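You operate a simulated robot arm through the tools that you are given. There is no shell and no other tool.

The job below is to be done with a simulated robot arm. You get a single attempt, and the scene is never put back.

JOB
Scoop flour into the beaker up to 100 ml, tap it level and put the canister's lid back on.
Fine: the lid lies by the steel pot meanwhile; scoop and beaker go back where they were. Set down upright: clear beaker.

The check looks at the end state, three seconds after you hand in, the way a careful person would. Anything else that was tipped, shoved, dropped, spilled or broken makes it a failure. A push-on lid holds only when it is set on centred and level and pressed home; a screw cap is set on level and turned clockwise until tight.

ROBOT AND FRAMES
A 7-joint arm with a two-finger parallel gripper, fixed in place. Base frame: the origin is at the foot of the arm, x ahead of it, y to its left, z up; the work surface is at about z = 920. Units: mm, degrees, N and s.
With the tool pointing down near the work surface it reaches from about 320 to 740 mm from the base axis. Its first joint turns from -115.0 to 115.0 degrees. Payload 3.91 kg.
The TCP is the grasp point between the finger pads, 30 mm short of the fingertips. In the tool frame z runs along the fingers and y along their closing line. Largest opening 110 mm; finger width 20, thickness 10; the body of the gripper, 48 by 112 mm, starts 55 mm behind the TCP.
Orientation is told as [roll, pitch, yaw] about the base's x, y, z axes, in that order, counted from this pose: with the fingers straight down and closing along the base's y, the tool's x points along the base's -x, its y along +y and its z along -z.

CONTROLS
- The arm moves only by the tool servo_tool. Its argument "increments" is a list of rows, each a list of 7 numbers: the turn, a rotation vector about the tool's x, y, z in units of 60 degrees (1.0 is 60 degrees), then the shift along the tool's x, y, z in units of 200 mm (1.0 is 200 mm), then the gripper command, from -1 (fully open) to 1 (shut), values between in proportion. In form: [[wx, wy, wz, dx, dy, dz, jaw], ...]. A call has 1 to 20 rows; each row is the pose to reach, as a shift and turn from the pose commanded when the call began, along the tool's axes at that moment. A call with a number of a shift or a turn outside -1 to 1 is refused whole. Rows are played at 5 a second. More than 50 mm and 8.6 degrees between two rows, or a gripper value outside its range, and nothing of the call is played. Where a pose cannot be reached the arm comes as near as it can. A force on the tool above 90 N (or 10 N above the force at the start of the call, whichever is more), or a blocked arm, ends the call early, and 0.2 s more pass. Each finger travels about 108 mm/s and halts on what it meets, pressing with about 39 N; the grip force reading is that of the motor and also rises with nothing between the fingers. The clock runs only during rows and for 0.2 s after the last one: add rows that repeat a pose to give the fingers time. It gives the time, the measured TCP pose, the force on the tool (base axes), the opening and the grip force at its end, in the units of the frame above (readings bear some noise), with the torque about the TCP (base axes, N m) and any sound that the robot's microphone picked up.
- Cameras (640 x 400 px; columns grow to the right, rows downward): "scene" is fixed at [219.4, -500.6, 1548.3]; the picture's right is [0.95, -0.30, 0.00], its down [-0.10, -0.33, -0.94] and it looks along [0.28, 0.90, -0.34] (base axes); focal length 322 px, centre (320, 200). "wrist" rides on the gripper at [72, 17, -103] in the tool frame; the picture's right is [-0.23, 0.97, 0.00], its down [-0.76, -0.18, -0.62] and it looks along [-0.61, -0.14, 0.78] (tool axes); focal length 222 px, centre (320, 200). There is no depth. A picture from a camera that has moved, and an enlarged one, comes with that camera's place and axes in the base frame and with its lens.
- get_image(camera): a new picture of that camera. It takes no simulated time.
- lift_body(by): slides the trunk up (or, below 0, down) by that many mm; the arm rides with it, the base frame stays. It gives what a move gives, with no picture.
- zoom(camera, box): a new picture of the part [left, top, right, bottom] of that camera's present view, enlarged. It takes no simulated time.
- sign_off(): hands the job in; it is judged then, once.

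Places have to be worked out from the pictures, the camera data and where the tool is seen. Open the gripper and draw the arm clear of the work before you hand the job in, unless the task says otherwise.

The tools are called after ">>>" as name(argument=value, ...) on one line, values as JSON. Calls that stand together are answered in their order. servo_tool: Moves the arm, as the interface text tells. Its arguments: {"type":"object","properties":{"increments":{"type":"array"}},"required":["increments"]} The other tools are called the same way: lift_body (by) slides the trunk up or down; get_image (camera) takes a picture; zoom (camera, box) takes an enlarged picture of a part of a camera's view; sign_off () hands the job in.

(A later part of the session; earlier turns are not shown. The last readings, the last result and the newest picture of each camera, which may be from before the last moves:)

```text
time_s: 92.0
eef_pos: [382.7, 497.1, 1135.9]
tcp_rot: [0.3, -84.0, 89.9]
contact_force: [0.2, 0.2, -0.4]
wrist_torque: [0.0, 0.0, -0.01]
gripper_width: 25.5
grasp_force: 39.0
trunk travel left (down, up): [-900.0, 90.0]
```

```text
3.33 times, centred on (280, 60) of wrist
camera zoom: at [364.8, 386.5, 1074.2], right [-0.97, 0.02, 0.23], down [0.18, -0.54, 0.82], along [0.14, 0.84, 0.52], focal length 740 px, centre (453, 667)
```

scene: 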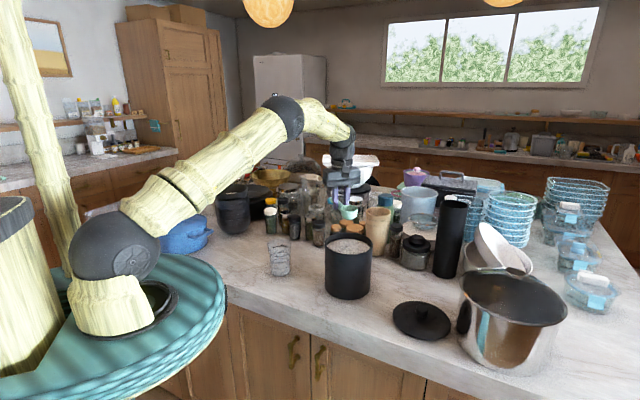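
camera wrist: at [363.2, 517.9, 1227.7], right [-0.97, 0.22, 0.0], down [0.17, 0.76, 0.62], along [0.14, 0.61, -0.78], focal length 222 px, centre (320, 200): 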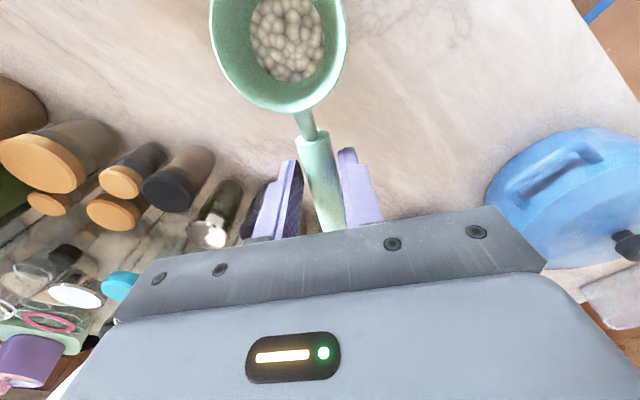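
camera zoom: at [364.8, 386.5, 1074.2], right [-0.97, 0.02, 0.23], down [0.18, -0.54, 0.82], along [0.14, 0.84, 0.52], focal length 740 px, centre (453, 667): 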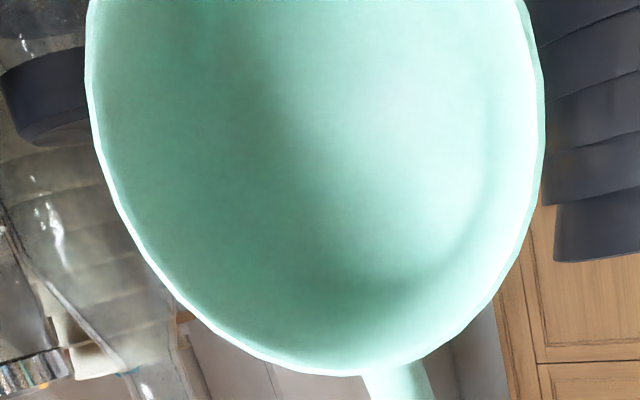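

The scoop looks empty now and the flour's back edge reaches the ring. I'll tip back and confirm.

>>> servo_tool(increments=[[0, 0.133, 0, -0.013, 0, 0.0695, 1], [0, 0.267, 0, -0.0245, 0, 0.1307, 1], [0, 0.4, 0, -0.0257, 0, 0.1905, 1], [0, 0.533, 0, -0.0167, 0, 0.2493, 1], [0, 0.667, 0, -0.0076, 0, 0.3056, 1], [0, 0.8, 0, 0.002, 0, 0.359, 1], [0, 0.9, 0, 0.008, 0, 0.3927, 1], [0, 1.0, 0, 0.015, 0, 0.4237, 1]])

>>> zoom(camera="wrist", box=[190, 0, 370, 120])

>>> zoom(camera="scene", box=[268, 246, 294, 276])

>>> zoom(camera="scene", box=[240, 205, 320, 290])

```text
time_s: 93.8
eef_pos: [380.3, 583.7, 1121.9]
tcp_rot: [0.0, -23.8, 90.1]
contact_force: [-0.4, 0.2, 0.0]
wrist_torque: [-0.02, -0.02, -0.03]
gripper_width: 25.6
grasp_force: 39.3
trunk travel left (down, up): [-900.0, 90.0]
```

```text
3.33 times, centred on (280, 60) of wrist
camera zoom: at [363.2, 474.1, 1187.6], right [-0.97, 0.21, 0.09], down [0.18, 0.45, 0.88], along [0.14, 0.87, -0.47], focal length 740 px, centre (453, 667)
```

zoom: 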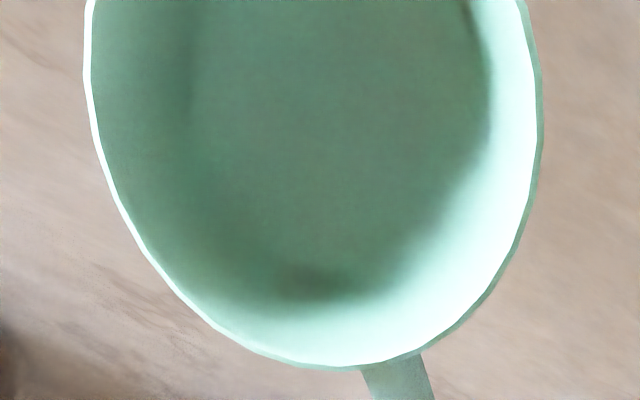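

```text
13.33 times, centred on (281, 261) of scene
camera zoom: at [219.4, -500.6, 1548.3], right [0.95, -0.3, 0.0], down [-0.1, -0.33, -0.94], along [0.28, 0.9, -0.34], focal length 4298 px, centre (840, -613)
```

zoom: 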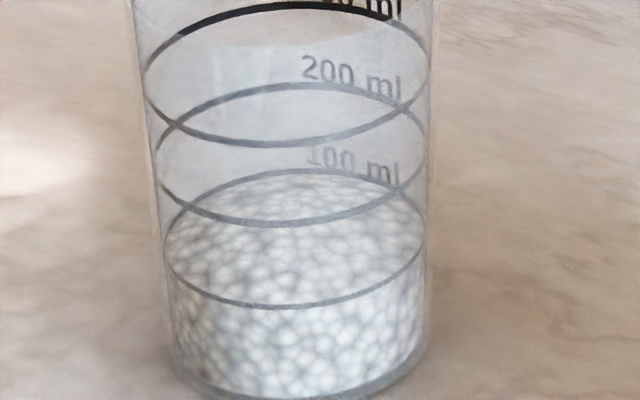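

```text
4.71 times, centred on (280, 248) of scene
camera zoom: at [219.4, -500.6, 1548.3], right [0.95, -0.3, 0.0], down [-0.1, -0.33, -0.94], along [0.28, 0.9, -0.34], focal length 1517 px, centre (508, -24)
```

zoom: 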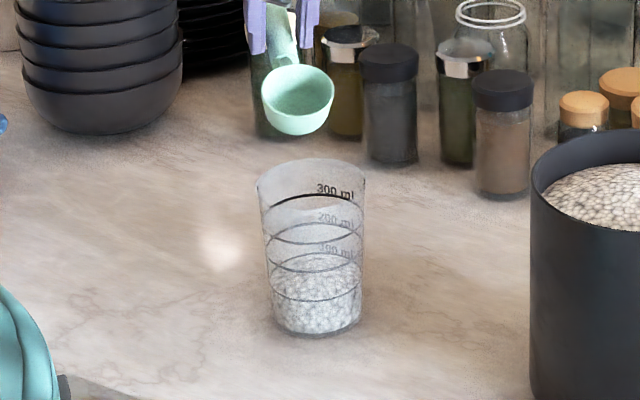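

The scoop is empty, nothing spilled, and the flour edge now coincides with the ring. I'll level the scoop and take it home.

>>> servo_tool(increments=[[0, 0.133, 0, -0.01, 0, 0.004, 1], [0, 0.267, 0, -0.02, 0, 0.009, 1], [0, 0.3967, 0, -0.029, 0, 0.013, 1], [0, 0.3967, 0, -0.029, 0, 0.013, 1]])

>>> servo_tool(increments=[[0, 0, 0.072, -0.031, 0.059, 0, 1], [0, 0, 0.18, -0.0775, 0.1475, 0, 1], [0, 0, 0.302, -0.13, 0.248, 0.04, 1], [0, 0, 0.418, -0.18, 0.342, 0.1, 1], [0, 0, 0.54, -0.2325, 0.443, 0.18, 1], [0, 0, 0.648, -0.279, 0.531, 0.25, 1], [0, 0, 0.72, -0.31, 0.59, 0.31, 1], [0, 0, 0.72, -0.31, 0.59, 0.31, 1]])

```text
time_s: 94.8
eef_pos: [382.3, 588.8, 1122.9]
tcp_rot: [0.0, -0.1, 90.1]
contact_force: [-0.3, -0.3, 0.2]
wrist_torque: [0.01, -0.03, 0.01]
gripper_width: 25.5
grasp_force: 38.9
trunk travel left (down, up): [-900.0, 90.0]
```

```text
time_s: 96.6
eef_pos: [260.8, 650.8, 1062.9]
tcp_rot: [0.2, 0.0, 46.8]
contact_force: [-0.6, -0.4, -0.1]
wrist_torque: [-0.02, 0.01, -0.01]
gripper_width: 25.6
grasp_force: 39.2
trunk travel left (down, up): [-900.0, 90.0]
```

Above home. I'll lower to just above the table.

>>> servo_tool(increments=[[0, 0, -0.003, -0.005, 0, 0.1, 1], [0, 0, -0.003, -0.009, 0, 0.25, 1], [0, 0, -0.003, -0.009, 0, 0.38, 1], [0, 0, -0.003, -0.009, 0, 0.46, 1], [0, 0, -0.003, -0.009, 0, 0.5, 1], [0, 0, -0.003, -0.009, 0, 0.5, 1]])

>>> zoom(camera="scene", box=[214, 234, 262, 266])

```text
time_s: 98.0
eef_pos: [265.1, 653.5, 962.9]
tcp_rot: [0.1, -0.1, 47.1]
contact_force: [-0.4, 0.6, -0.4]
wrist_torque: [0.02, 0.0, 0.0]
gripper_width: 25.5
grasp_force: 38.7
trunk travel left (down, up): [-900.0, 90.0]
```

```text
12.50 times, centred on (238, 250) of scene
camera zoom: at [219.4, -500.6, 1548.3], right [0.95, -0.3, 0.0], down [-0.1, -0.33, -0.94], along [0.28, 0.9, -0.34], focal length 4030 px, centre (1345, -425)
```

zoom: 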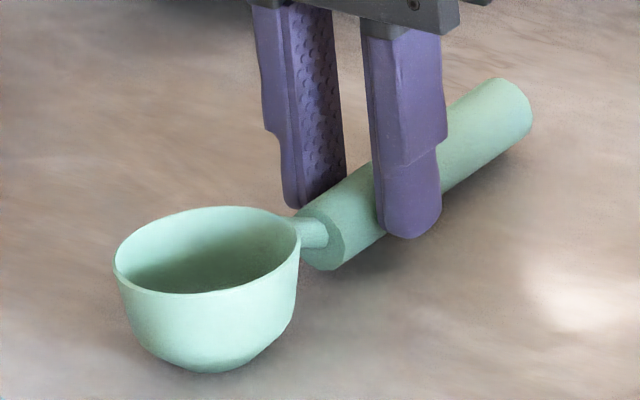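

About 3 mm too far in +x; I'll correct and touch down gently.

>>> servo_tool(increments=[[0, 0, 0, 0.012, 0.0075, 0.005, 1], [0, 0, 0, 0.012, 0.0075, 0.012, 1], [0, 0, 0, 0.012, 0.0075, 0.018, 1], [0, 0, 0, 0.012, 0.0075, 0.018, 1]])

>>> zoom(camera="scene", box=[214, 234, 262, 266])

```text
time_s: 99.0
eef_pos: [261.5, 652.5, 959.9]
tcp_rot: [0.2, -0.4, 47.2]
contact_force: [-1.9, 1.2, 10.9]
wrist_torque: [-0.42, 0.37, -0.02]
gripper_width: 25.4
grasp_force: 39.5
trunk travel left (down, up): [-900.0, 90.0]
```

```text
12.50 times, centred on (238, 250) of scene
camera zoom: at [219.4, -500.6, 1548.3], right [0.95, -0.3, 0.0], down [-0.1, -0.33, -0.94], along [0.28, 0.9, -0.34], focal length 4030 px, centre (1345, -425)
```

zoom: 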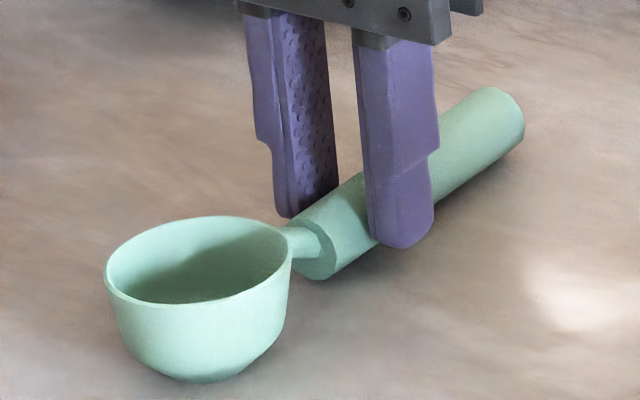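

Touching down at the original place (11 N). Relieve slightly and release.

>>> servo_tool(increments=[[0, 0, 0, 0, 0, -0.006, 1], [0, 0, 0, 0, 0, -0.008, 1], [0, 0, 0, 0, 0, -0.008, 0.5], [0, 0, 0, 0, 0, -0.008, 0.35], [0, 0, 0, 0, 0, -0.008, 0.1], [0, 0, 0, 0, 0, -0.008, -0.2], [0, 0, 0, 0, 0, -0.008, -0.2]])

>>> servo_tool(increments=[[0, 0, 0, 0, 0, -0.1, -0.2], [0, 0, 0, 0, 0, -0.3, -0.2], [0, 0, 0, 0, 0, -0.5, -0.2], [0, 0, 0, 0, 0, -0.7, -0.4], [0, 0, 0, 0, 0, -0.9, -0.8], [0, 0, 0, 0, 0, -1.0, -1]])

>>> zoom(camera="scene", box=[214, 234, 262, 266])

>>> get_image(camera="wrist")

```text
time_s: 100.6
eef_pos: [261.6, 651.4, 958.6]
tcp_rot: [0.1, -0.1, 47.1]
contact_force: [0.2, -0.5, 0.4]
wrist_torque: [-0.03, 0.04, -0.02]
gripper_width: 65.8
grasp_force: 0.0
trunk travel left (down, up): [-900.0, 90.0]
```

```text
time_s: 102.0
eef_pos: [259.8, 650.0, 1160.3]
tcp_rot: [0.1, -0.1, 47.0]
contact_force: [0.4, -0.7, -0.5]
wrist_torque: [-0.04, 0.02, 0.0]
gripper_width: 109.9
grasp_force: 0.1
trunk travel left (down, up): [-900.0, 90.0]
```

```text
12.50 times, centred on (238, 250) of scene
camera zoom: at [219.4, -500.6, 1548.3], right [0.95, -0.3, 0.0], down [-0.1, -0.33, -0.94], along [0.28, 0.9, -0.34], focal length 4030 px, centre (1345, -425)
```

zoom: 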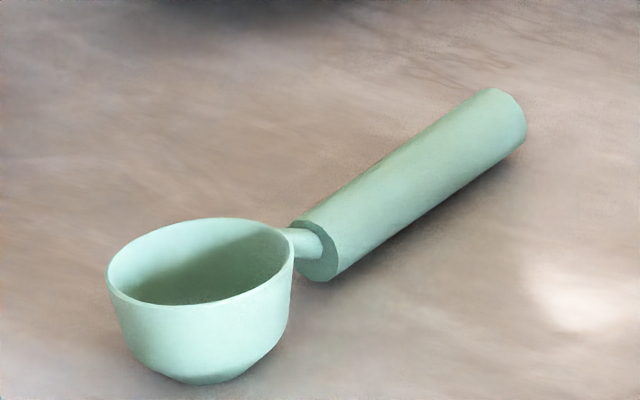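

```text
taken
camera wrist: at [198.6, 607.4, 1263.7], right [-0.56, 0.83, 0.0], down [0.65, 0.43, 0.62], along [0.52, 0.35, -0.78], focal length 222 px, centre (320, 200)
```

wrist: 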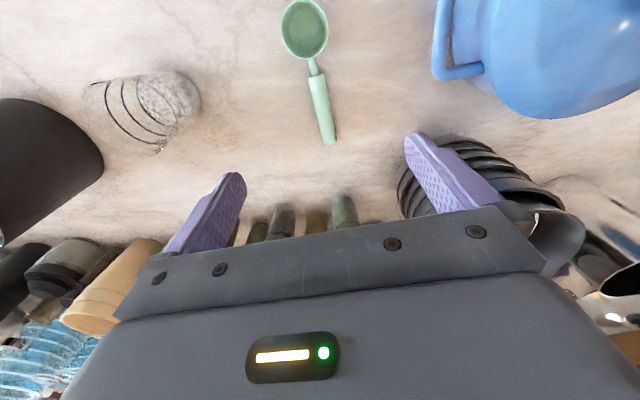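

Scoop is home and empty. I'll go back over the beaker for a final tap and to correct its position by a few mm.

>>> servo_tool(increments=[[0, 0, 0, 0.0355, -0.166, 0, -1], [0, 0, 0, 0.071, -0.332, 0, -1], [0, 0, 0, 0.1065, -0.4975, 0, -1], [0, 0, 0, 0.142, -0.663, 0, -1], [0, 0, 0, 0.1775, -0.829, 0, -1], [0, 0, 0, 0.213, -0.995, 0, -1], [0, 0, 0, 0.213, -0.995, 0, -1]])

>>> zoom(camera="wrist", box=[262, 60, 370, 170])

>>> zoom(camera="scene", box=[268, 246, 294, 276])

```text
time_s: 103.6
eef_pos: [378.9, 483.8, 1159.4]
tcp_rot: [0.0, -0.2, 47.2]
contact_force: [0.1, -0.2, 0.0]
wrist_torque: [-0.02, 0.01, -0.01]
gripper_width: 110.1
grasp_force: 0.0
trunk travel left (down, up): [-900.0, 90.0]
```

```text
3.64 times, centred on (316, 115) of wrist
camera zoom: at [316.1, 441.6, 1262.1], right [-0.56, 0.83, 0.0], down [0.65, 0.44, 0.62], along [0.52, 0.35, -0.78], focal length 808 px, centre (334, 509)
```

zoom: 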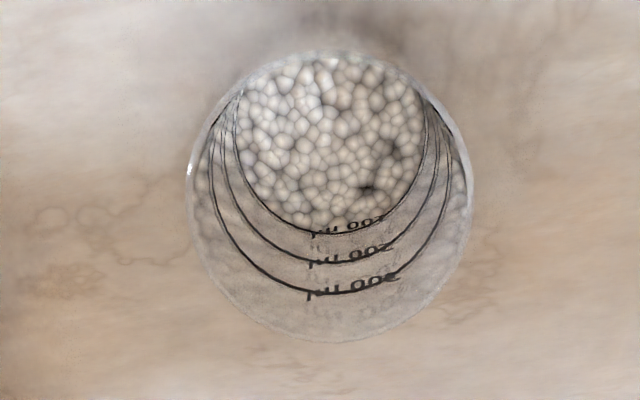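

```text
13.33 times, centred on (281, 261) of scene
camera zoom: at [219.4, -500.6, 1548.3], right [0.95, -0.3, 0.0], down [-0.1, -0.33, -0.94], along [0.28, 0.9, -0.34], focal length 4298 px, centre (840, -613)
```

zoom: 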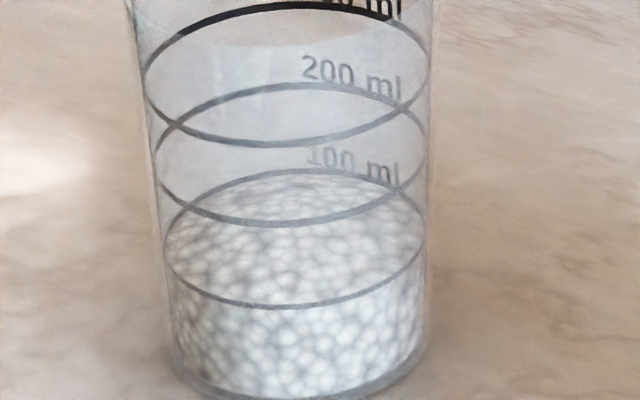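

The flour edge lies on the ring, with slight unevenness. Beaker centre reads (377, 482). I'll descend around it and grip.

>>> servo_tool(increments=[[0, 0, 0, 0.006, 0.002, 0.12, -1], [0, 0, 0, 0.0115, 0.002, 0.3, -1], [0, 0, 0, 0.0115, 0.002, 0.45, -1], [0, 0, 0, 0.0115, 0.002, 0.56, -1], [0, 0, 0, 0.0115, 0.002, 0.64, -1], [0, 0, 0, 0.0115, 0.002, 0.68, -1], [0, 0, 0, 0.0115, 0.002, 0.68, -0.8], [0, 0, 0, 0.0115, 0.002, 0.68, -0.6], [0, 0, 0, 0.0115, 0.002, 0.68, -0.5], [0, 0, 0, 0.0115, 0.002, 0.68, -0.45], [0, 0, 0, 0.0115, 0.002, 0.68, -0.4], [0, 0, 0, 0.0115, 0.002, 0.68, -0.2], [0, 0, 0, 0.0115, 0.002, 0.68, 0], [0, 0, 0, 0.0115, 0.002, 0.68, 0]])

>>> zoom(camera="scene", box=[250, 215, 310, 285])

```text
time_s: 106.6
eef_pos: [376.4, 483.6, 1023.8]
tcp_rot: [0.0, -0.1, 47.1]
contact_force: [-0.4, -0.3, 1.2]
wrist_torque: [-0.03, 0.04, 0.01]
gripper_width: 74.8
grasp_force: 38.9
trunk travel left (down, up): [-900.0, 90.0]
```

```text
5.71 times, centred on (280, 250) of scene
camera zoom: at [219.4, -500.6, 1548.3], right [0.95, -0.3, 0.0], down [-0.1, -0.33, -0.94], along [0.28, 0.9, -0.34], focal length 1842 px, centre (549, -86)
```

zoom: 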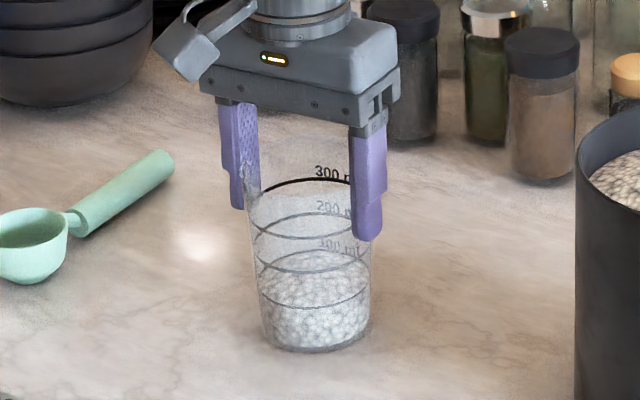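

Gripped. I'll lift 10 mm, shift back 4 mm to its original place, and tap three times.

>>> servo_tool(increments=[[0, 0, 0, 0, 0, -0.025, 0], [0, 0, 0, 0, 0, -0.05, 0], [0, 0, 0, -0.01, -0.005, -0.05, 0], [0, 0, 0, -0.019, -0.0095, -0.05, 0], [0, 0, 0, -0.019, -0.0095, -0.05, 0], [0, 0, 0, -0.019, -0.0095, 0.003, 0], [0, 0, 0, -0.019, -0.0095, 0.003, 0], [0, 0, 0, -0.019, -0.0095, -0.05, 0], [0, 0, 0, -0.019, -0.0095, 0.003, 0], [0, 0, 0, -0.019, -0.0095, 0.003, 0], [0, 0, 0, -0.019, -0.0095, -0.05, 0], [0, 0, 0, -0.019, -0.0095, 0.003, 0], [0, 0, 0, -0.019, -0.0095, 0.003, 0]])

>>> zoom(camera="scene", box=[268, 246, 294, 276])

>>> zoom(camera="wrist", box=[200, 60, 440, 240])

```text
time_s: 109.4
eef_pos: [380.1, 484.5, 1023.1]
tcp_rot: [0.1, -0.2, 47.0]
contact_force: [-0.3, -0.9, 6.5]
wrist_torque: [0.06, 0.18, -0.01]
gripper_width: 75.0
grasp_force: 38.8
trunk travel left (down, up): [-900.0, 90.0]
```

```text
13.33 times, centred on (281, 261) of scene
camera zoom: at [219.4, -500.6, 1548.3], right [0.95, -0.3, 0.0], down [-0.1, -0.33, -0.94], along [0.28, 0.9, -0.34], focal length 4298 px, centre (840, -613)
```

zoom: 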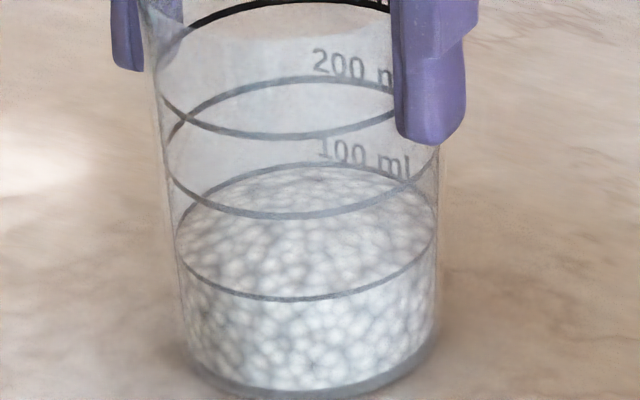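

```text
2.22 times, centred on (320, 150) of wrist
camera zoom: at [319.0, 441.6, 1126.5], right [-0.56, 0.83, 0.0], down [0.65, 0.43, 0.63], along [0.52, 0.35, -0.78], focal length 494 px, centre (320, 311)
```

zoom: 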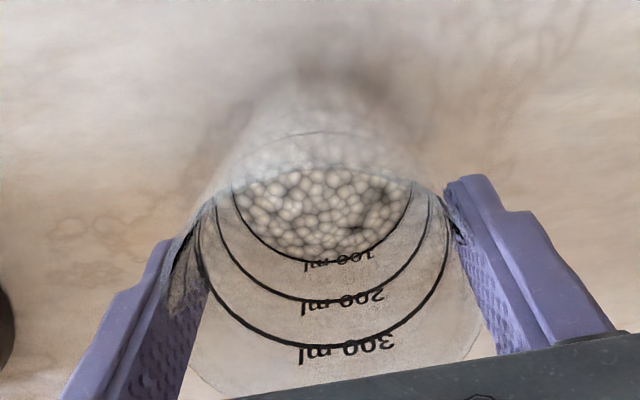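

The beaker is back in place with the flour on the ring. I'll zoom to check evenness.

>>> zoom(camera="wrist", box=[275, 115, 395, 185])

>>> zoom(camera="scene", box=[270, 254, 292, 276])

```text
5.33 times, centred on (335, 150) of wrist
camera zoom: at [319.0, 441.6, 1126.5], right [-0.56, 0.83, 0.0], down [0.65, 0.43, 0.63], along [0.52, 0.35, -0.78], focal length 1185 px, centre (240, 467)
```

zoom: 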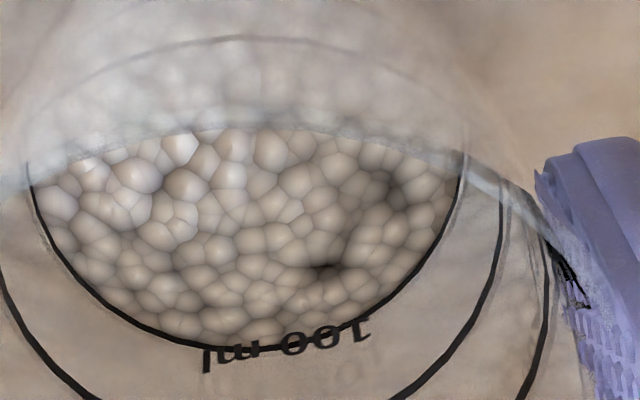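

```text
16.00 times, centred on (281, 265) of scene
camera zoom: at [219.4, -500.6, 1548.3], right [0.95, -0.3, 0.0], down [-0.1, -0.33, -0.94], along [0.28, 0.9, -0.34], focal length 5158 px, centre (944, -840)
```

zoom: 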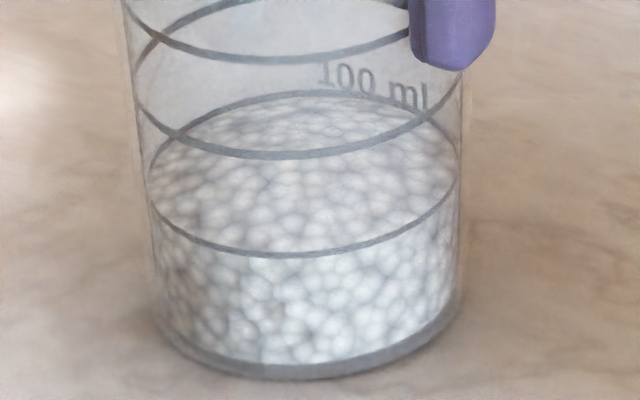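

Flour is level with the 100 ml ring all round. I'll relieve, release and rise.

>>> servo_tool(increments=[[0, 0, 0, 0, 0, -0.004, 0], [0, 0, 0, 0, 0, -0.004, -0.3], [0, 0, 0, 0, 0, -0.004, -0.38], [0, 0, 0, 0, 0, -0.004, -0.5], [0, 0, 0, 0, 0, -0.004, -0.75], [0, 0, 0, 0, 0, -0.004, -1], [0, 0, 0, 0, 0, -0.004, -1]])

>>> servo_tool(increments=[[0, 0, 0, 0, 0, -0.1, -1], [0, 0, 0, 0, 0, -0.25, -1], [0, 0, 0, 0, 0, -0.45, -1], [0, 0, 0, 0, 0, -0.65, -1], [0, 0, 0, 0, 0, -0.85, -1], [0, 0, 0, 0, 0, -1.0, -1]])

>>> get_image(camera="scene")

>>> zoom(camera="scene", box=[262, 232, 298, 280])

>>> get_image(camera="wrist")

```text
time_s: 111.0
eef_pos: [380.2, 484.7, 1023.0]
tcp_rot: [0.0, 0.0, 47.0]
contact_force: [-0.1, 0.1, 0.0]
wrist_torque: [-0.01, 0.01, -0.02]
gripper_width: 109.9
grasp_force: 0.1
trunk travel left (down, up): [-900.0, 90.0]
```

```text
time_s: 112.4
eef_pos: [381.8, 483.3, 1223.3]
tcp_rot: [0.1, -0.1, 47.1]
contact_force: [-0.3, 0.6, -0.5]
wrist_torque: [-0.01, 0.0, 0.04]
gripper_width: 110.0
grasp_force: 0.1
trunk travel left (down, up): [-900.0, 90.0]
```

```text
taken
```

scene: 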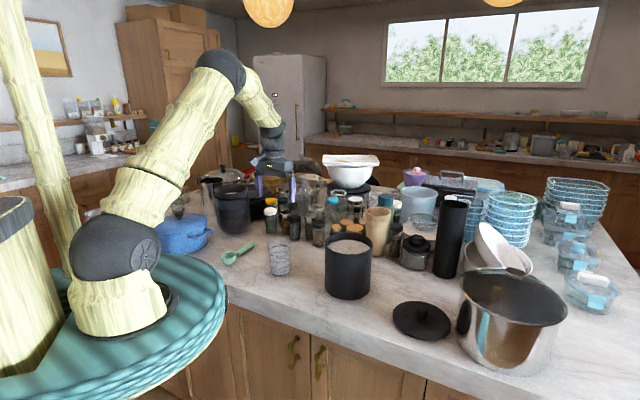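

```text
8.33 times, centred on (280, 256) of scene
camera zoom: at [219.4, -500.6, 1548.3], right [0.95, -0.3, 0.0], down [-0.1, -0.33, -0.94], along [0.28, 0.9, -0.34], focal length 2686 px, centre (653, -267)
```

zoom: 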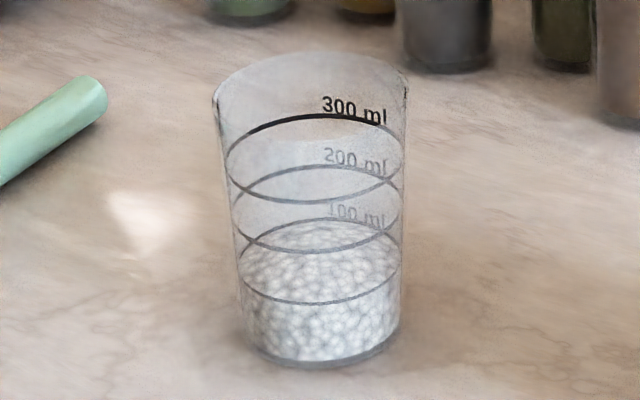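

```text
taken
camera wrist: at [318.4, 441.2, 1326.1], right [-0.56, 0.83, 0.0], down [0.65, 0.43, 0.62], along [0.52, 0.35, -0.78], focal length 222 px, centre (320, 200)
```

wrist: 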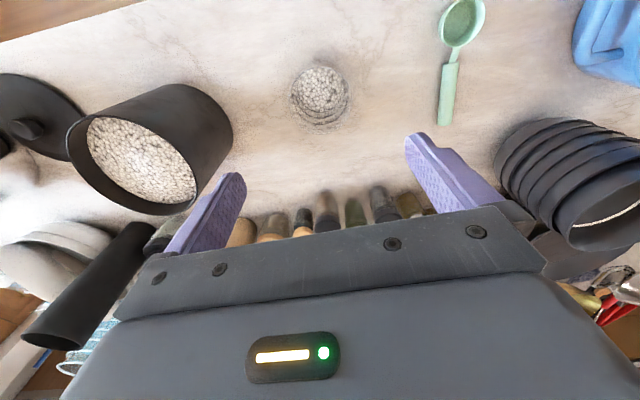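

Beaker stands at its original spot, flour at the 100 ml ring. Now for the lid: I'll travel back toward it, turning to yaw 0 as at first.

>>> servo_tool(increments=[[0, 0, 0.112, 0.0136, -0.14, 0, -0.8], [0, 0, 0.224, 0.027, -0.28, 0, -0.6], [0, 0, 0.336, 0.041, -0.42, 0, -0.3], [0, 0, 0.447, 0.054, -0.56, 0, -0.3], [0, 0, 0.559, 0.068, -0.7, 0, -0.3], [0, 0, 0.671, 0.081, -0.84, 0, -0.3], [0, 0, 0.783, 0.095, -0.98, 0, -0.3], [0, 0, 0.783, 0.095, -0.98, 0, -0.3]])

>>> servo_tool(increments=[[0, 0, 0, -0.125, -0.158, 0, -0.3], [0, 0, 0, -0.25, -0.317, 0, -0.3], [0, 0, 0, -0.375, -0.475, 0, -0.3], [0, 0, 0, -0.5, -0.633, 0, -0.3], [0, 0, 0, -0.625, -0.792, 0, -0.3], [0, 0, 0, -0.75, -0.95, 0, -0.3], [0, 0, 0, -0.75, -0.95, 0, -0.3]])

>>> get_image(camera="wrist")

```text
time_s: 114.2
eef_pos: [511.4, 337.7, 1220.8]
tcp_rot: [0.2, -0.1, 0.1]
contact_force: [-0.1, 0.2, -0.3]
wrist_torque: [-0.01, -0.03, -0.01]
gripper_width: 71.5
grasp_force: 0.1
trunk travel left (down, up): [-900.0, 90.0]
```

```text
time_s: 115.8
eef_pos: [660.7, 148.4, 1220.5]
tcp_rot: [0.2, 0.0, 0.2]
contact_force: [0.1, -1.6, -0.6]
wrist_torque: [0.01, 0.02, -0.01]
gripper_width: 71.5
grasp_force: 0.0
trunk travel left (down, up): [-900.0, 90.0]
```

```text
taken
camera wrist: at [587.3, 163.2, 1325.3], right [0.22, 0.97, 0.0], down [0.76, -0.18, 0.62], along [0.61, -0.14, -0.78], focal length 222 px, centre (320, 200)
```

wrist: 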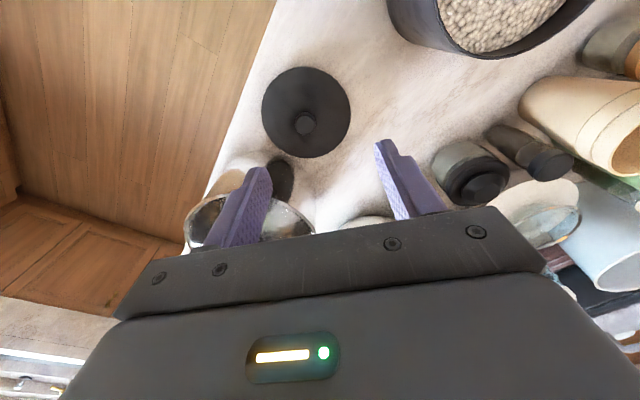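

Lid lies undisturbed. I'll move above the knob and re-measure from closer.

>>> servo_tool(increments=[[0, 0, 0, -0.11, -0.087, 0.1, -0.3], [0, 0, 0, -0.2265, -0.1745, 0.25, -0.3], [0, 0, 0, -0.2265, -0.1745, 0.45, -0.3], [0, 0, 0, -0.2265, -0.1745, 0.65, -0.3], [0, 0, 0, -0.2265, -0.1745, 0.8, -0.3], [0, 0, 0, -0.2265, -0.1745, 0.8, -0.3]])

>>> get_image(camera="wrist")

>>> zoom(camera="wrist", box=[230, 60, 430, 210])

```text
time_s: 117.2
eef_pos: [707.2, 113.4, 1062.4]
tcp_rot: [0.2, 0.0, 0.1]
contact_force: [1.1, 0.1, 0.4]
wrist_torque: [0.01, -0.03, 0.0]
gripper_width: 71.5
grasp_force: 0.0
trunk travel left (down, up): [-900.0, 90.0]
```

```text
taken
camera wrist: at [634.1, 128.0, 1165.6], right [0.23, 0.97, 0.0], down [0.76, -0.18, 0.62], along [0.61, -0.14, -0.78], focal length 222 px, centre (320, 200)
```

wrist: 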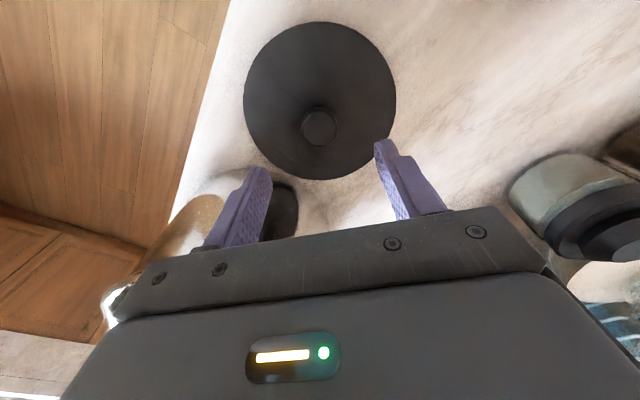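

```text
2.67 times, centred on (330, 135) of wrist
camera zoom: at [634.1, 128.0, 1165.6], right [0.23, 0.97, 0.0], down [0.76, -0.18, 0.62], along [0.61, -0.14, -0.78], focal length 592 px, centre (293, 373)
```

zoom: 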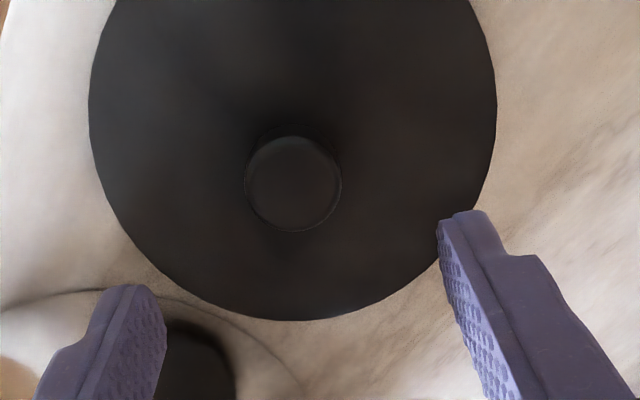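

Knob centre reads about (703, 113), ~4 mm nearer than the tool. I'll shift and come down to just above the knob, and measure once more.

>>> servo_tool(increments=[[0, 0, 0, 0.01, -0.003, 0.1, -0.3], [0, 0, 0, 0.018, -0.003, 0.2, -0.3], [0, 0, 0, 0.018, -0.003, 0.23, -0.3], [0, 0, 0, 0.018, -0.003, 0.23, -0.3]])

>>> zoom(camera="wrist", box=[220, 80, 420, 230])

>>> zoom(camera="scene", box=[385, 265, 455, 345])

```text
time_s: 118.2
eef_pos: [704.5, 112.8, 1017.5]
tcp_rot: [0.2, 0.0, 0.1]
contact_force: [0.5, 0.5, -0.6]
wrist_torque: [-0.02, -0.01, -0.01]
gripper_width: 71.7
grasp_force: 0.0
trunk travel left (down, up): [-900.0, 90.0]
```

```text
2.67 times, centred on (320, 155) of wrist
camera zoom: at [631.1, 127.8, 1119.7], right [0.23, 0.97, 0.0], down [0.76, -0.18, 0.62], along [0.61, -0.14, -0.78], focal length 592 px, centre (320, 320)
```

zoom: 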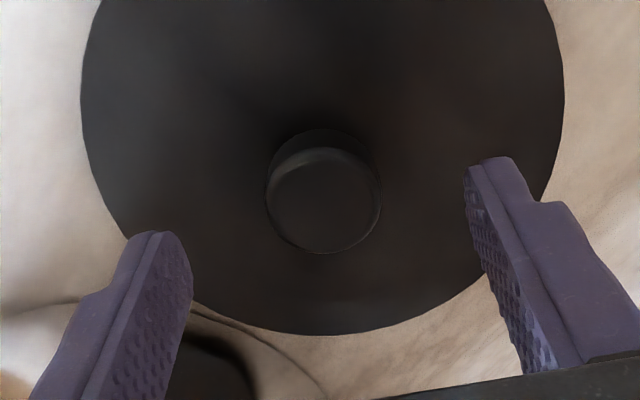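

```text
5.00 times, centred on (420, 305) of scene
camera zoom: at [219.4, -500.6, 1548.3], right [0.95, -0.3, 0.0], down [-0.1, -0.33, -0.94], along [0.28, 0.9, -0.34], focal length 1612 px, centre (-180, -325)
```

zoom: 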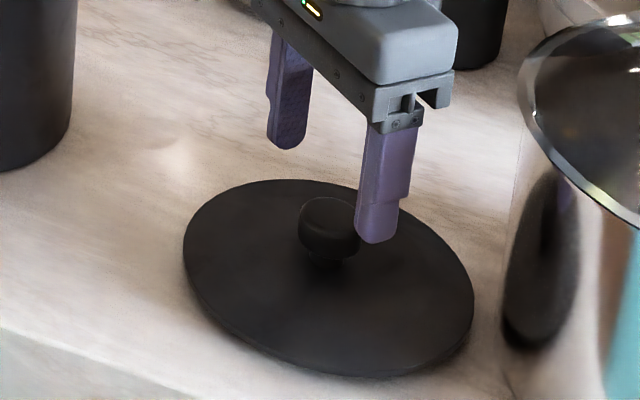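

Reading again (701, 113). I'll shift −3 mm in x and descend to the earlier grasp height, then compare the knob's pixel position with the first grasp.

>>> servo_tool(increments=[[0, 0, 0, 0.015, 0.001, 0.05, -0.3], [0, 0, 0, 0.015, 0.001, 0.1, -0.3], [0, 0, 0, 0.015, 0.001, 0.145, -0.3], [0, 0, 0, 0.015, 0.001, 0.145, -0.3]])

>>> get_image(camera="wrist")

>>> zoom(camera="wrist", box=[240, 120, 400, 240])

>>> zoom(camera="scene", box=[385, 275, 455, 345])

```text
time_s: 119.2
eef_pos: [700.3, 113.6, 987.7]
tcp_rot: [0.2, 0.1, 0.1]
contact_force: [-0.2, -0.6, -0.9]
wrist_torque: [0.01, 0.01, 0.01]
gripper_width: 71.5
grasp_force: 0.0
trunk travel left (down, up): [-900.0, 90.0]
```

```text
taken
camera wrist: at [627.4, 128.1, 1090.7], right [0.23, 0.97, 0.0], down [0.76, -0.18, 0.62], along [0.61, -0.14, -0.78], focal length 222 px, centre (320, 200)
```

wrist: 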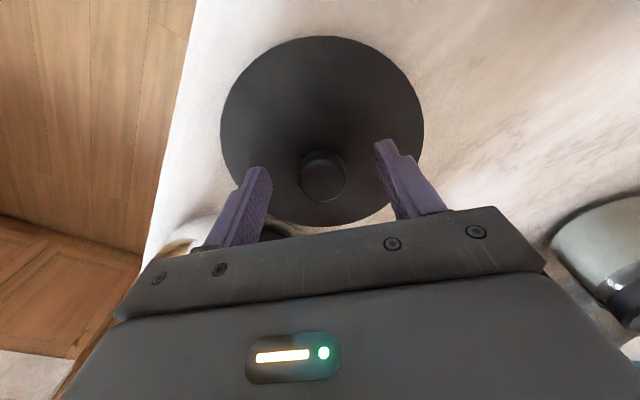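

```text
3.33 times, centred on (320, 180) of wrist
camera zoom: at [627.4, 128.1, 1090.7], right [0.23, 0.97, 0.0], down [0.76, -0.18, 0.62], along [0.61, -0.14, -0.78], focal length 740 px, centre (320, 267)
```

zoom: 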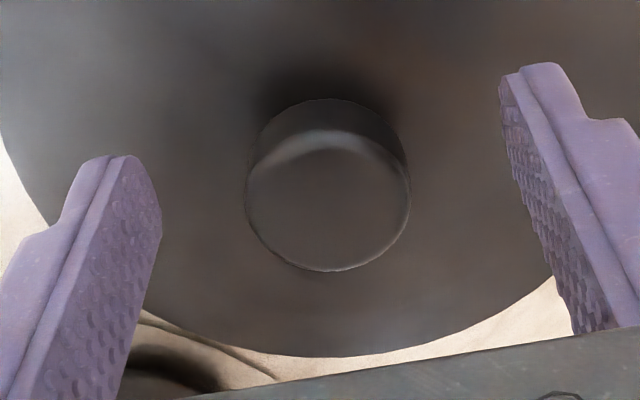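

```text
5.71 times, centred on (420, 310) of scene
camera zoom: at [219.4, -500.6, 1548.3], right [0.95, -0.3, 0.0], down [-0.1, -0.33, -0.94], along [0.28, 0.9, -0.34], focal length 1842 px, centre (-251, -429)
```

zoom: 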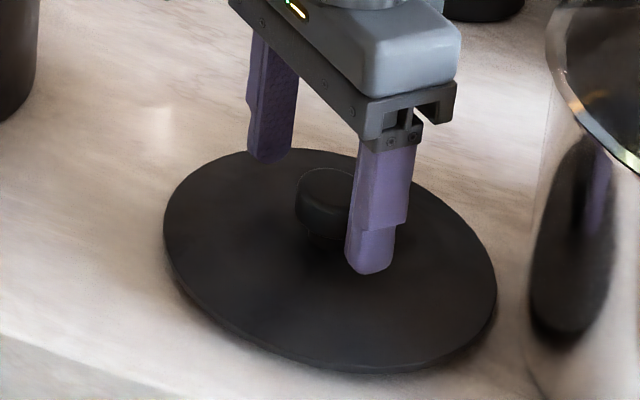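

The knob sits as in the first grasp, within about 1–2 mm. I'll shift +1.4 mm in x, lower 2.5 mm, and close on the knob.

>>> servo_tool(increments=[[0, 0, 0, -0.007, 0, 0.006, -0.3], [0, 0, 0, -0.007, 0, 0.0125, -0.3], [0, 0, 0, -0.007, 0, 0.0125, 0.1], [0, 0, 0, -0.007, 0, 0.0125, 0.4], [0, 0, 0, -0.007, 0, 0.0125, 1], [0, 0, 0, -0.007, 0, 0.0125, 1], [0, 0, 0, -0.007, 0, 0.0125, 1]])

>>> zoom(camera="wrist", box=[240, 120, 400, 240])

```text
time_s: 120.8
eef_pos: [701.8, 114.4, 984.9]
tcp_rot: [0.2, 0.0, 0.0]
contact_force: [0.2, 0.2, 0.4]
wrist_torque: [-0.08, -0.03, 0.02]
gripper_width: 31.7
grasp_force: 39.0
trunk travel left (down, up): [-900.0, 90.0]
```

```text
3.33 times, centred on (320, 180) of wrist
camera zoom: at [628.8, 128.3, 1088.0], right [0.23, 0.97, 0.0], down [0.76, -0.18, 0.62], along [0.61, -0.14, -0.78], focal length 740 px, centre (320, 267)
```

zoom: 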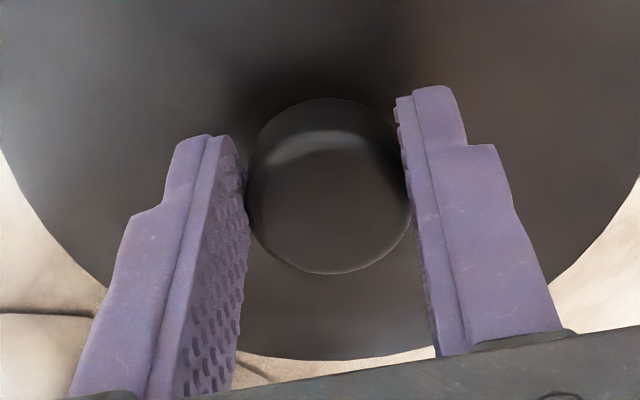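

Knob held (31.7 mm). I'll lift a little and compare the lid's outline with the first carry (left 215, right 427, top 19).

>>> servo_tool(increments=[[0, 0, 0, 0, 0, -0.02, 1], [0, 0, 0, 0, 0, -0.06, 1], [0, 0, 0, 0, 0, -0.15, 1], [0, 0, 0, 0, 0, -0.3, 1], [0, 0, 0, 0, 0, -0.3, 1]])

>>> get_image(camera="wrist")

>>> zoom(camera="scene", box=[365, 235, 465, 335])

```text
time_s: 122.0
eef_pos: [703.8, 113.1, 1043.4]
tcp_rot: [0.3, 0.1, 0.1]
contact_force: [-0.6, 0.2, -0.4]
wrist_torque: [-0.02, -0.02, 0.01]
gripper_width: 32.1
grasp_force: 39.0
trunk travel left (down, up): [-900.0, 90.0]
```

```text
taken
camera wrist: at [629.8, 127.9, 1147.7], right [0.23, 0.97, 0.0], down [0.76, -0.18, 0.62], along [0.61, -0.14, -0.78], focal length 222 px, centre (320, 200)
```

wrist: 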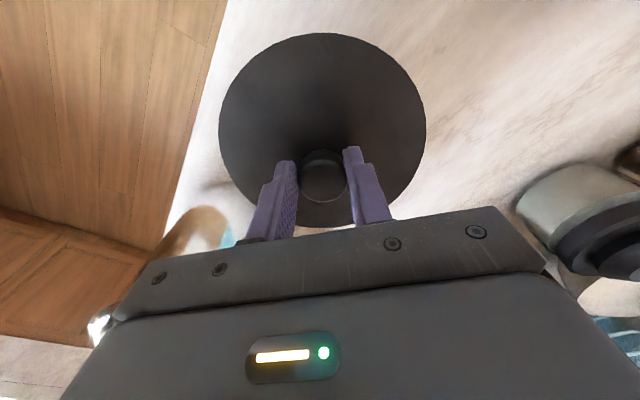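

```text
4.00 times, centred on (415, 285) of scene
camera zoom: at [219.4, -500.6, 1548.3], right [0.95, -0.3, 0.0], down [-0.1, -0.33, -0.94], along [0.28, 0.9, -0.34], focal length 1290 px, centre (-60, -140)
```

zoom: 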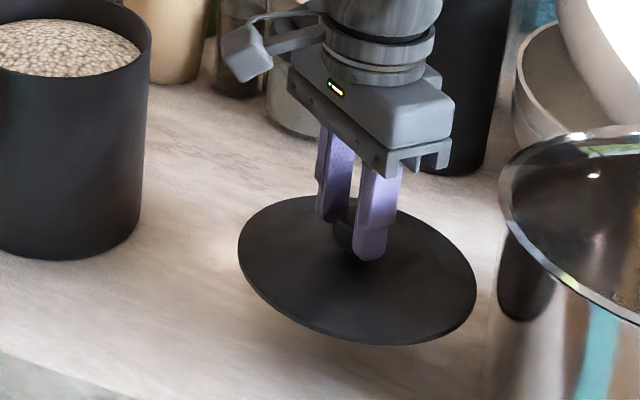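

The lid now sits about 5 mm further in +x relative to the tool than before, so the seating target becomes TCP ≈ (571.4, 330.1). I'll raise and carry it to above the canister.

>>> servo_tool(increments=[[0, 0, 0, 0, 0, -0.2, 1], [0, 0, 0, 0, 0, -0.42, 1], [0, 0, 0, 0, 0, -0.64, 1], [0, 0, 0, 0, 0, -0.82, 1], [0, 0, 0, 0, 0, -0.9, 1]])

>>> servo_tool(increments=[[0, 0, 0, 0.09, 0.15, 0, 1], [0, 0, 0, 0.19, 0.31, 0, 1], [0, 0, 0, 0.29, 0.475, 0, 1], [0, 0, 0, 0.39, 0.64, 0, 1], [0, 0, 0, 0.49, 0.8, 0, 1], [0, 0, 0, 0.56, 0.92, 0, 1], [0, 0, 0, 0.6, 0.985, 0, 1], [0, 0, 0, 0.6, 0.985, 0, 1]])

>>> get_image(camera="wrist")

>>> zoom(camera="scene", box=[300, 180, 400, 310])

```text
time_s: 123.2
eef_pos: [702.2, 111.7, 1224.4]
tcp_rot: [0.2, 0.1, 0.2]
contact_force: [0.4, 0.2, -1.0]
wrist_torque: [0.0, -0.01, 0.0]
gripper_width: 31.9
grasp_force: 39.1
trunk travel left (down, up): [-900.0, 90.0]
```

```text
time_s: 125.0
eef_pos: [581.1, 307.9, 1225.5]
tcp_rot: [0.2, 0.0, 0.0]
contact_force: [-0.1, -0.8, -0.5]
wrist_torque: [0.0, 0.02, -0.02]
gripper_width: 31.6
grasp_force: 39.6
trunk travel left (down, up): [-900.0, 90.0]
```

```text
taken
camera wrist: at [508.2, 323.2, 1329.1], right [0.23, 0.97, 0.0], down [0.76, -0.18, 0.62], along [0.61, -0.14, -0.78], focal length 222 px, centre (320, 200)
```

wrist: 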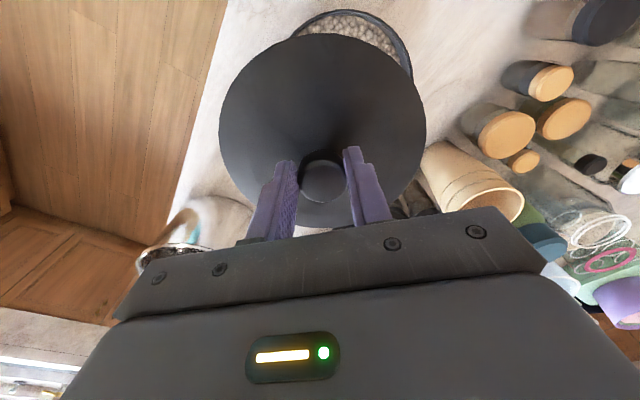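

```text
3.08 times, centred on (350, 245) of scene
camera zoom: at [219.4, -500.6, 1548.3], right [0.95, -0.3, 0.0], down [-0.1, -0.33, -0.94], along [0.28, 0.9, -0.34], focal length 992 px, centre (228, 62)
```

zoom: 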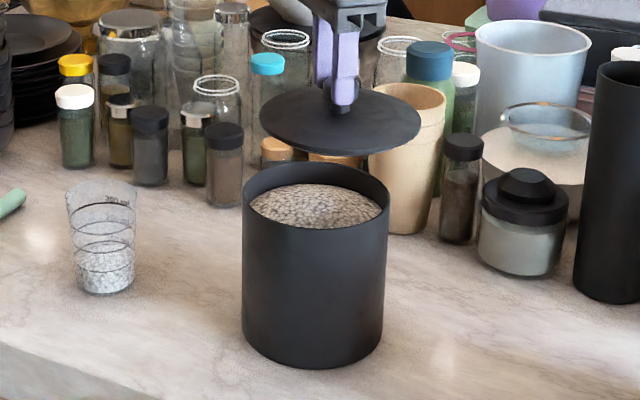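

I'll align over the canister and come down to about 30 mm above the seat, then check alignment in both views.

>>> servo_tool(increments=[[0, 0, 0, 0.025, 0.06, 0.05, 1], [0, 0, 0, 0.0485, 0.111, 0.15, 1], [0, 0, 0, 0.0485, 0.111, 0.28, 1], [0, 0, 0, 0.0485, 0.111, 0.35, 1], [0, 0, 0, 0.0485, 0.111, 0.35, 1]])

>>> get_image(camera="wrist")

>>> zoom(camera="scene", box=[314, 205, 386, 295])

```text
time_s: 126.2
eef_pos: [571.4, 331.2, 1153.6]
tcp_rot: [0.2, 0.0, 0.1]
contact_force: [0.9, 0.5, -0.7]
wrist_torque: [-0.02, -0.03, 0.0]
gripper_width: 31.9
grasp_force: 39.1
trunk travel left (down, up): [-900.0, 90.0]
```

```text
taken
camera wrist: at [498.3, 346.3, 1258.4], right [0.23, 0.97, 0.0], down [0.76, -0.18, 0.62], along [0.61, -0.14, -0.78], focal length 222 px, centre (320, 200)
```

wrist: 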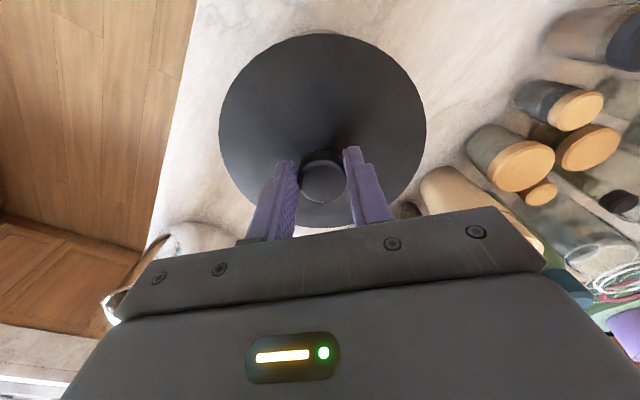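

```text
4.44 times, centred on (350, 250) of scene
camera zoom: at [219.4, -500.6, 1548.3], right [0.95, -0.3, 0.0], down [-0.1, -0.33, -0.94], along [0.28, 0.9, -0.34], focal length 1433 px, centre (187, -22)
```

zoom: 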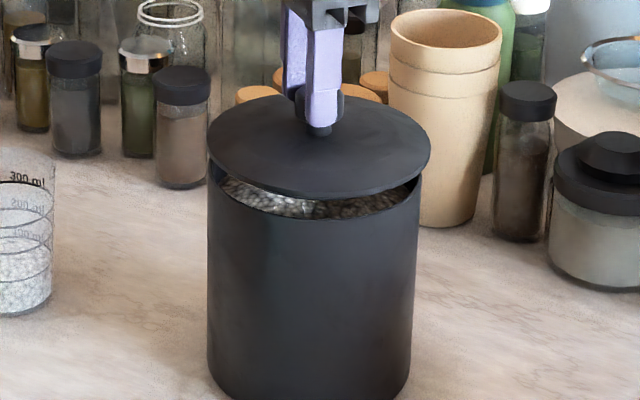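

Lid hovers ~30 mm over the canister, nearly aligned. I'll zoom on both edges for a precise lateral comparison.

>>> zoom(camera="scene", box=[318, 230, 342, 260])

>>> zoom(camera="scene", box=[358, 230, 382, 260])

>>> zoom(camera="wrist", box=[200, 10, 440, 160])

```text
13.33 times, centred on (330, 245) of scene
camera zoom: at [219.4, -500.6, 1548.3], right [0.95, -0.3, 0.0], down [-0.1, -0.33, -0.94], along [0.28, 0.9, -0.34], focal length 4298 px, centre (187, -400)
```

zoom: 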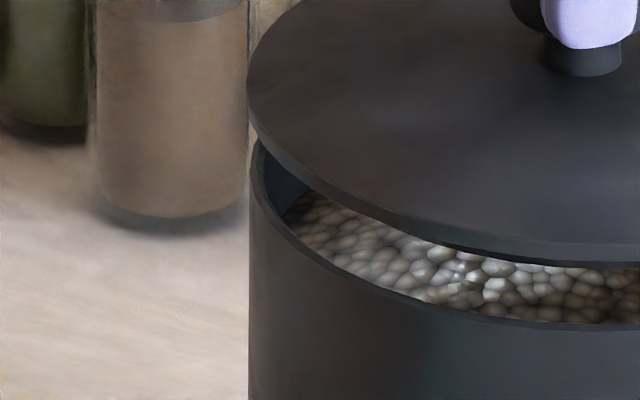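

```text
13.33 times, centred on (370, 245) of scene
camera zoom: at [219.4, -500.6, 1548.3], right [0.95, -0.3, 0.0], down [-0.1, -0.33, -0.94], along [0.28, 0.9, -0.34], focal length 4298 px, centre (-347, -400)
```

zoom: 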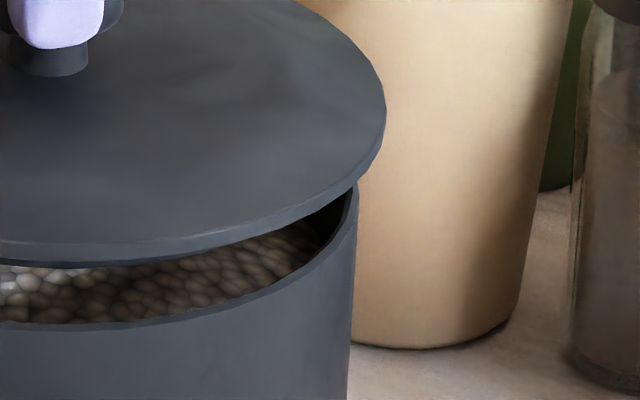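

```text
2.67 times, centred on (320, 85) of wrist
camera zoom: at [498.3, 346.3, 1258.4], right [0.23, 0.97, 0.0], down [0.76, -0.18, 0.62], along [0.61, -0.14, -0.78], focal length 592 px, centre (320, 507)
```

zoom: 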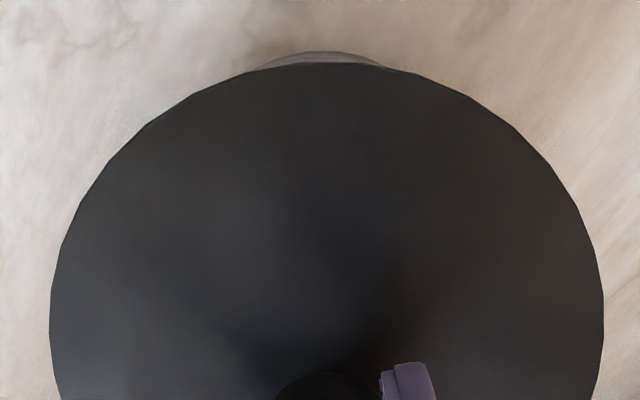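

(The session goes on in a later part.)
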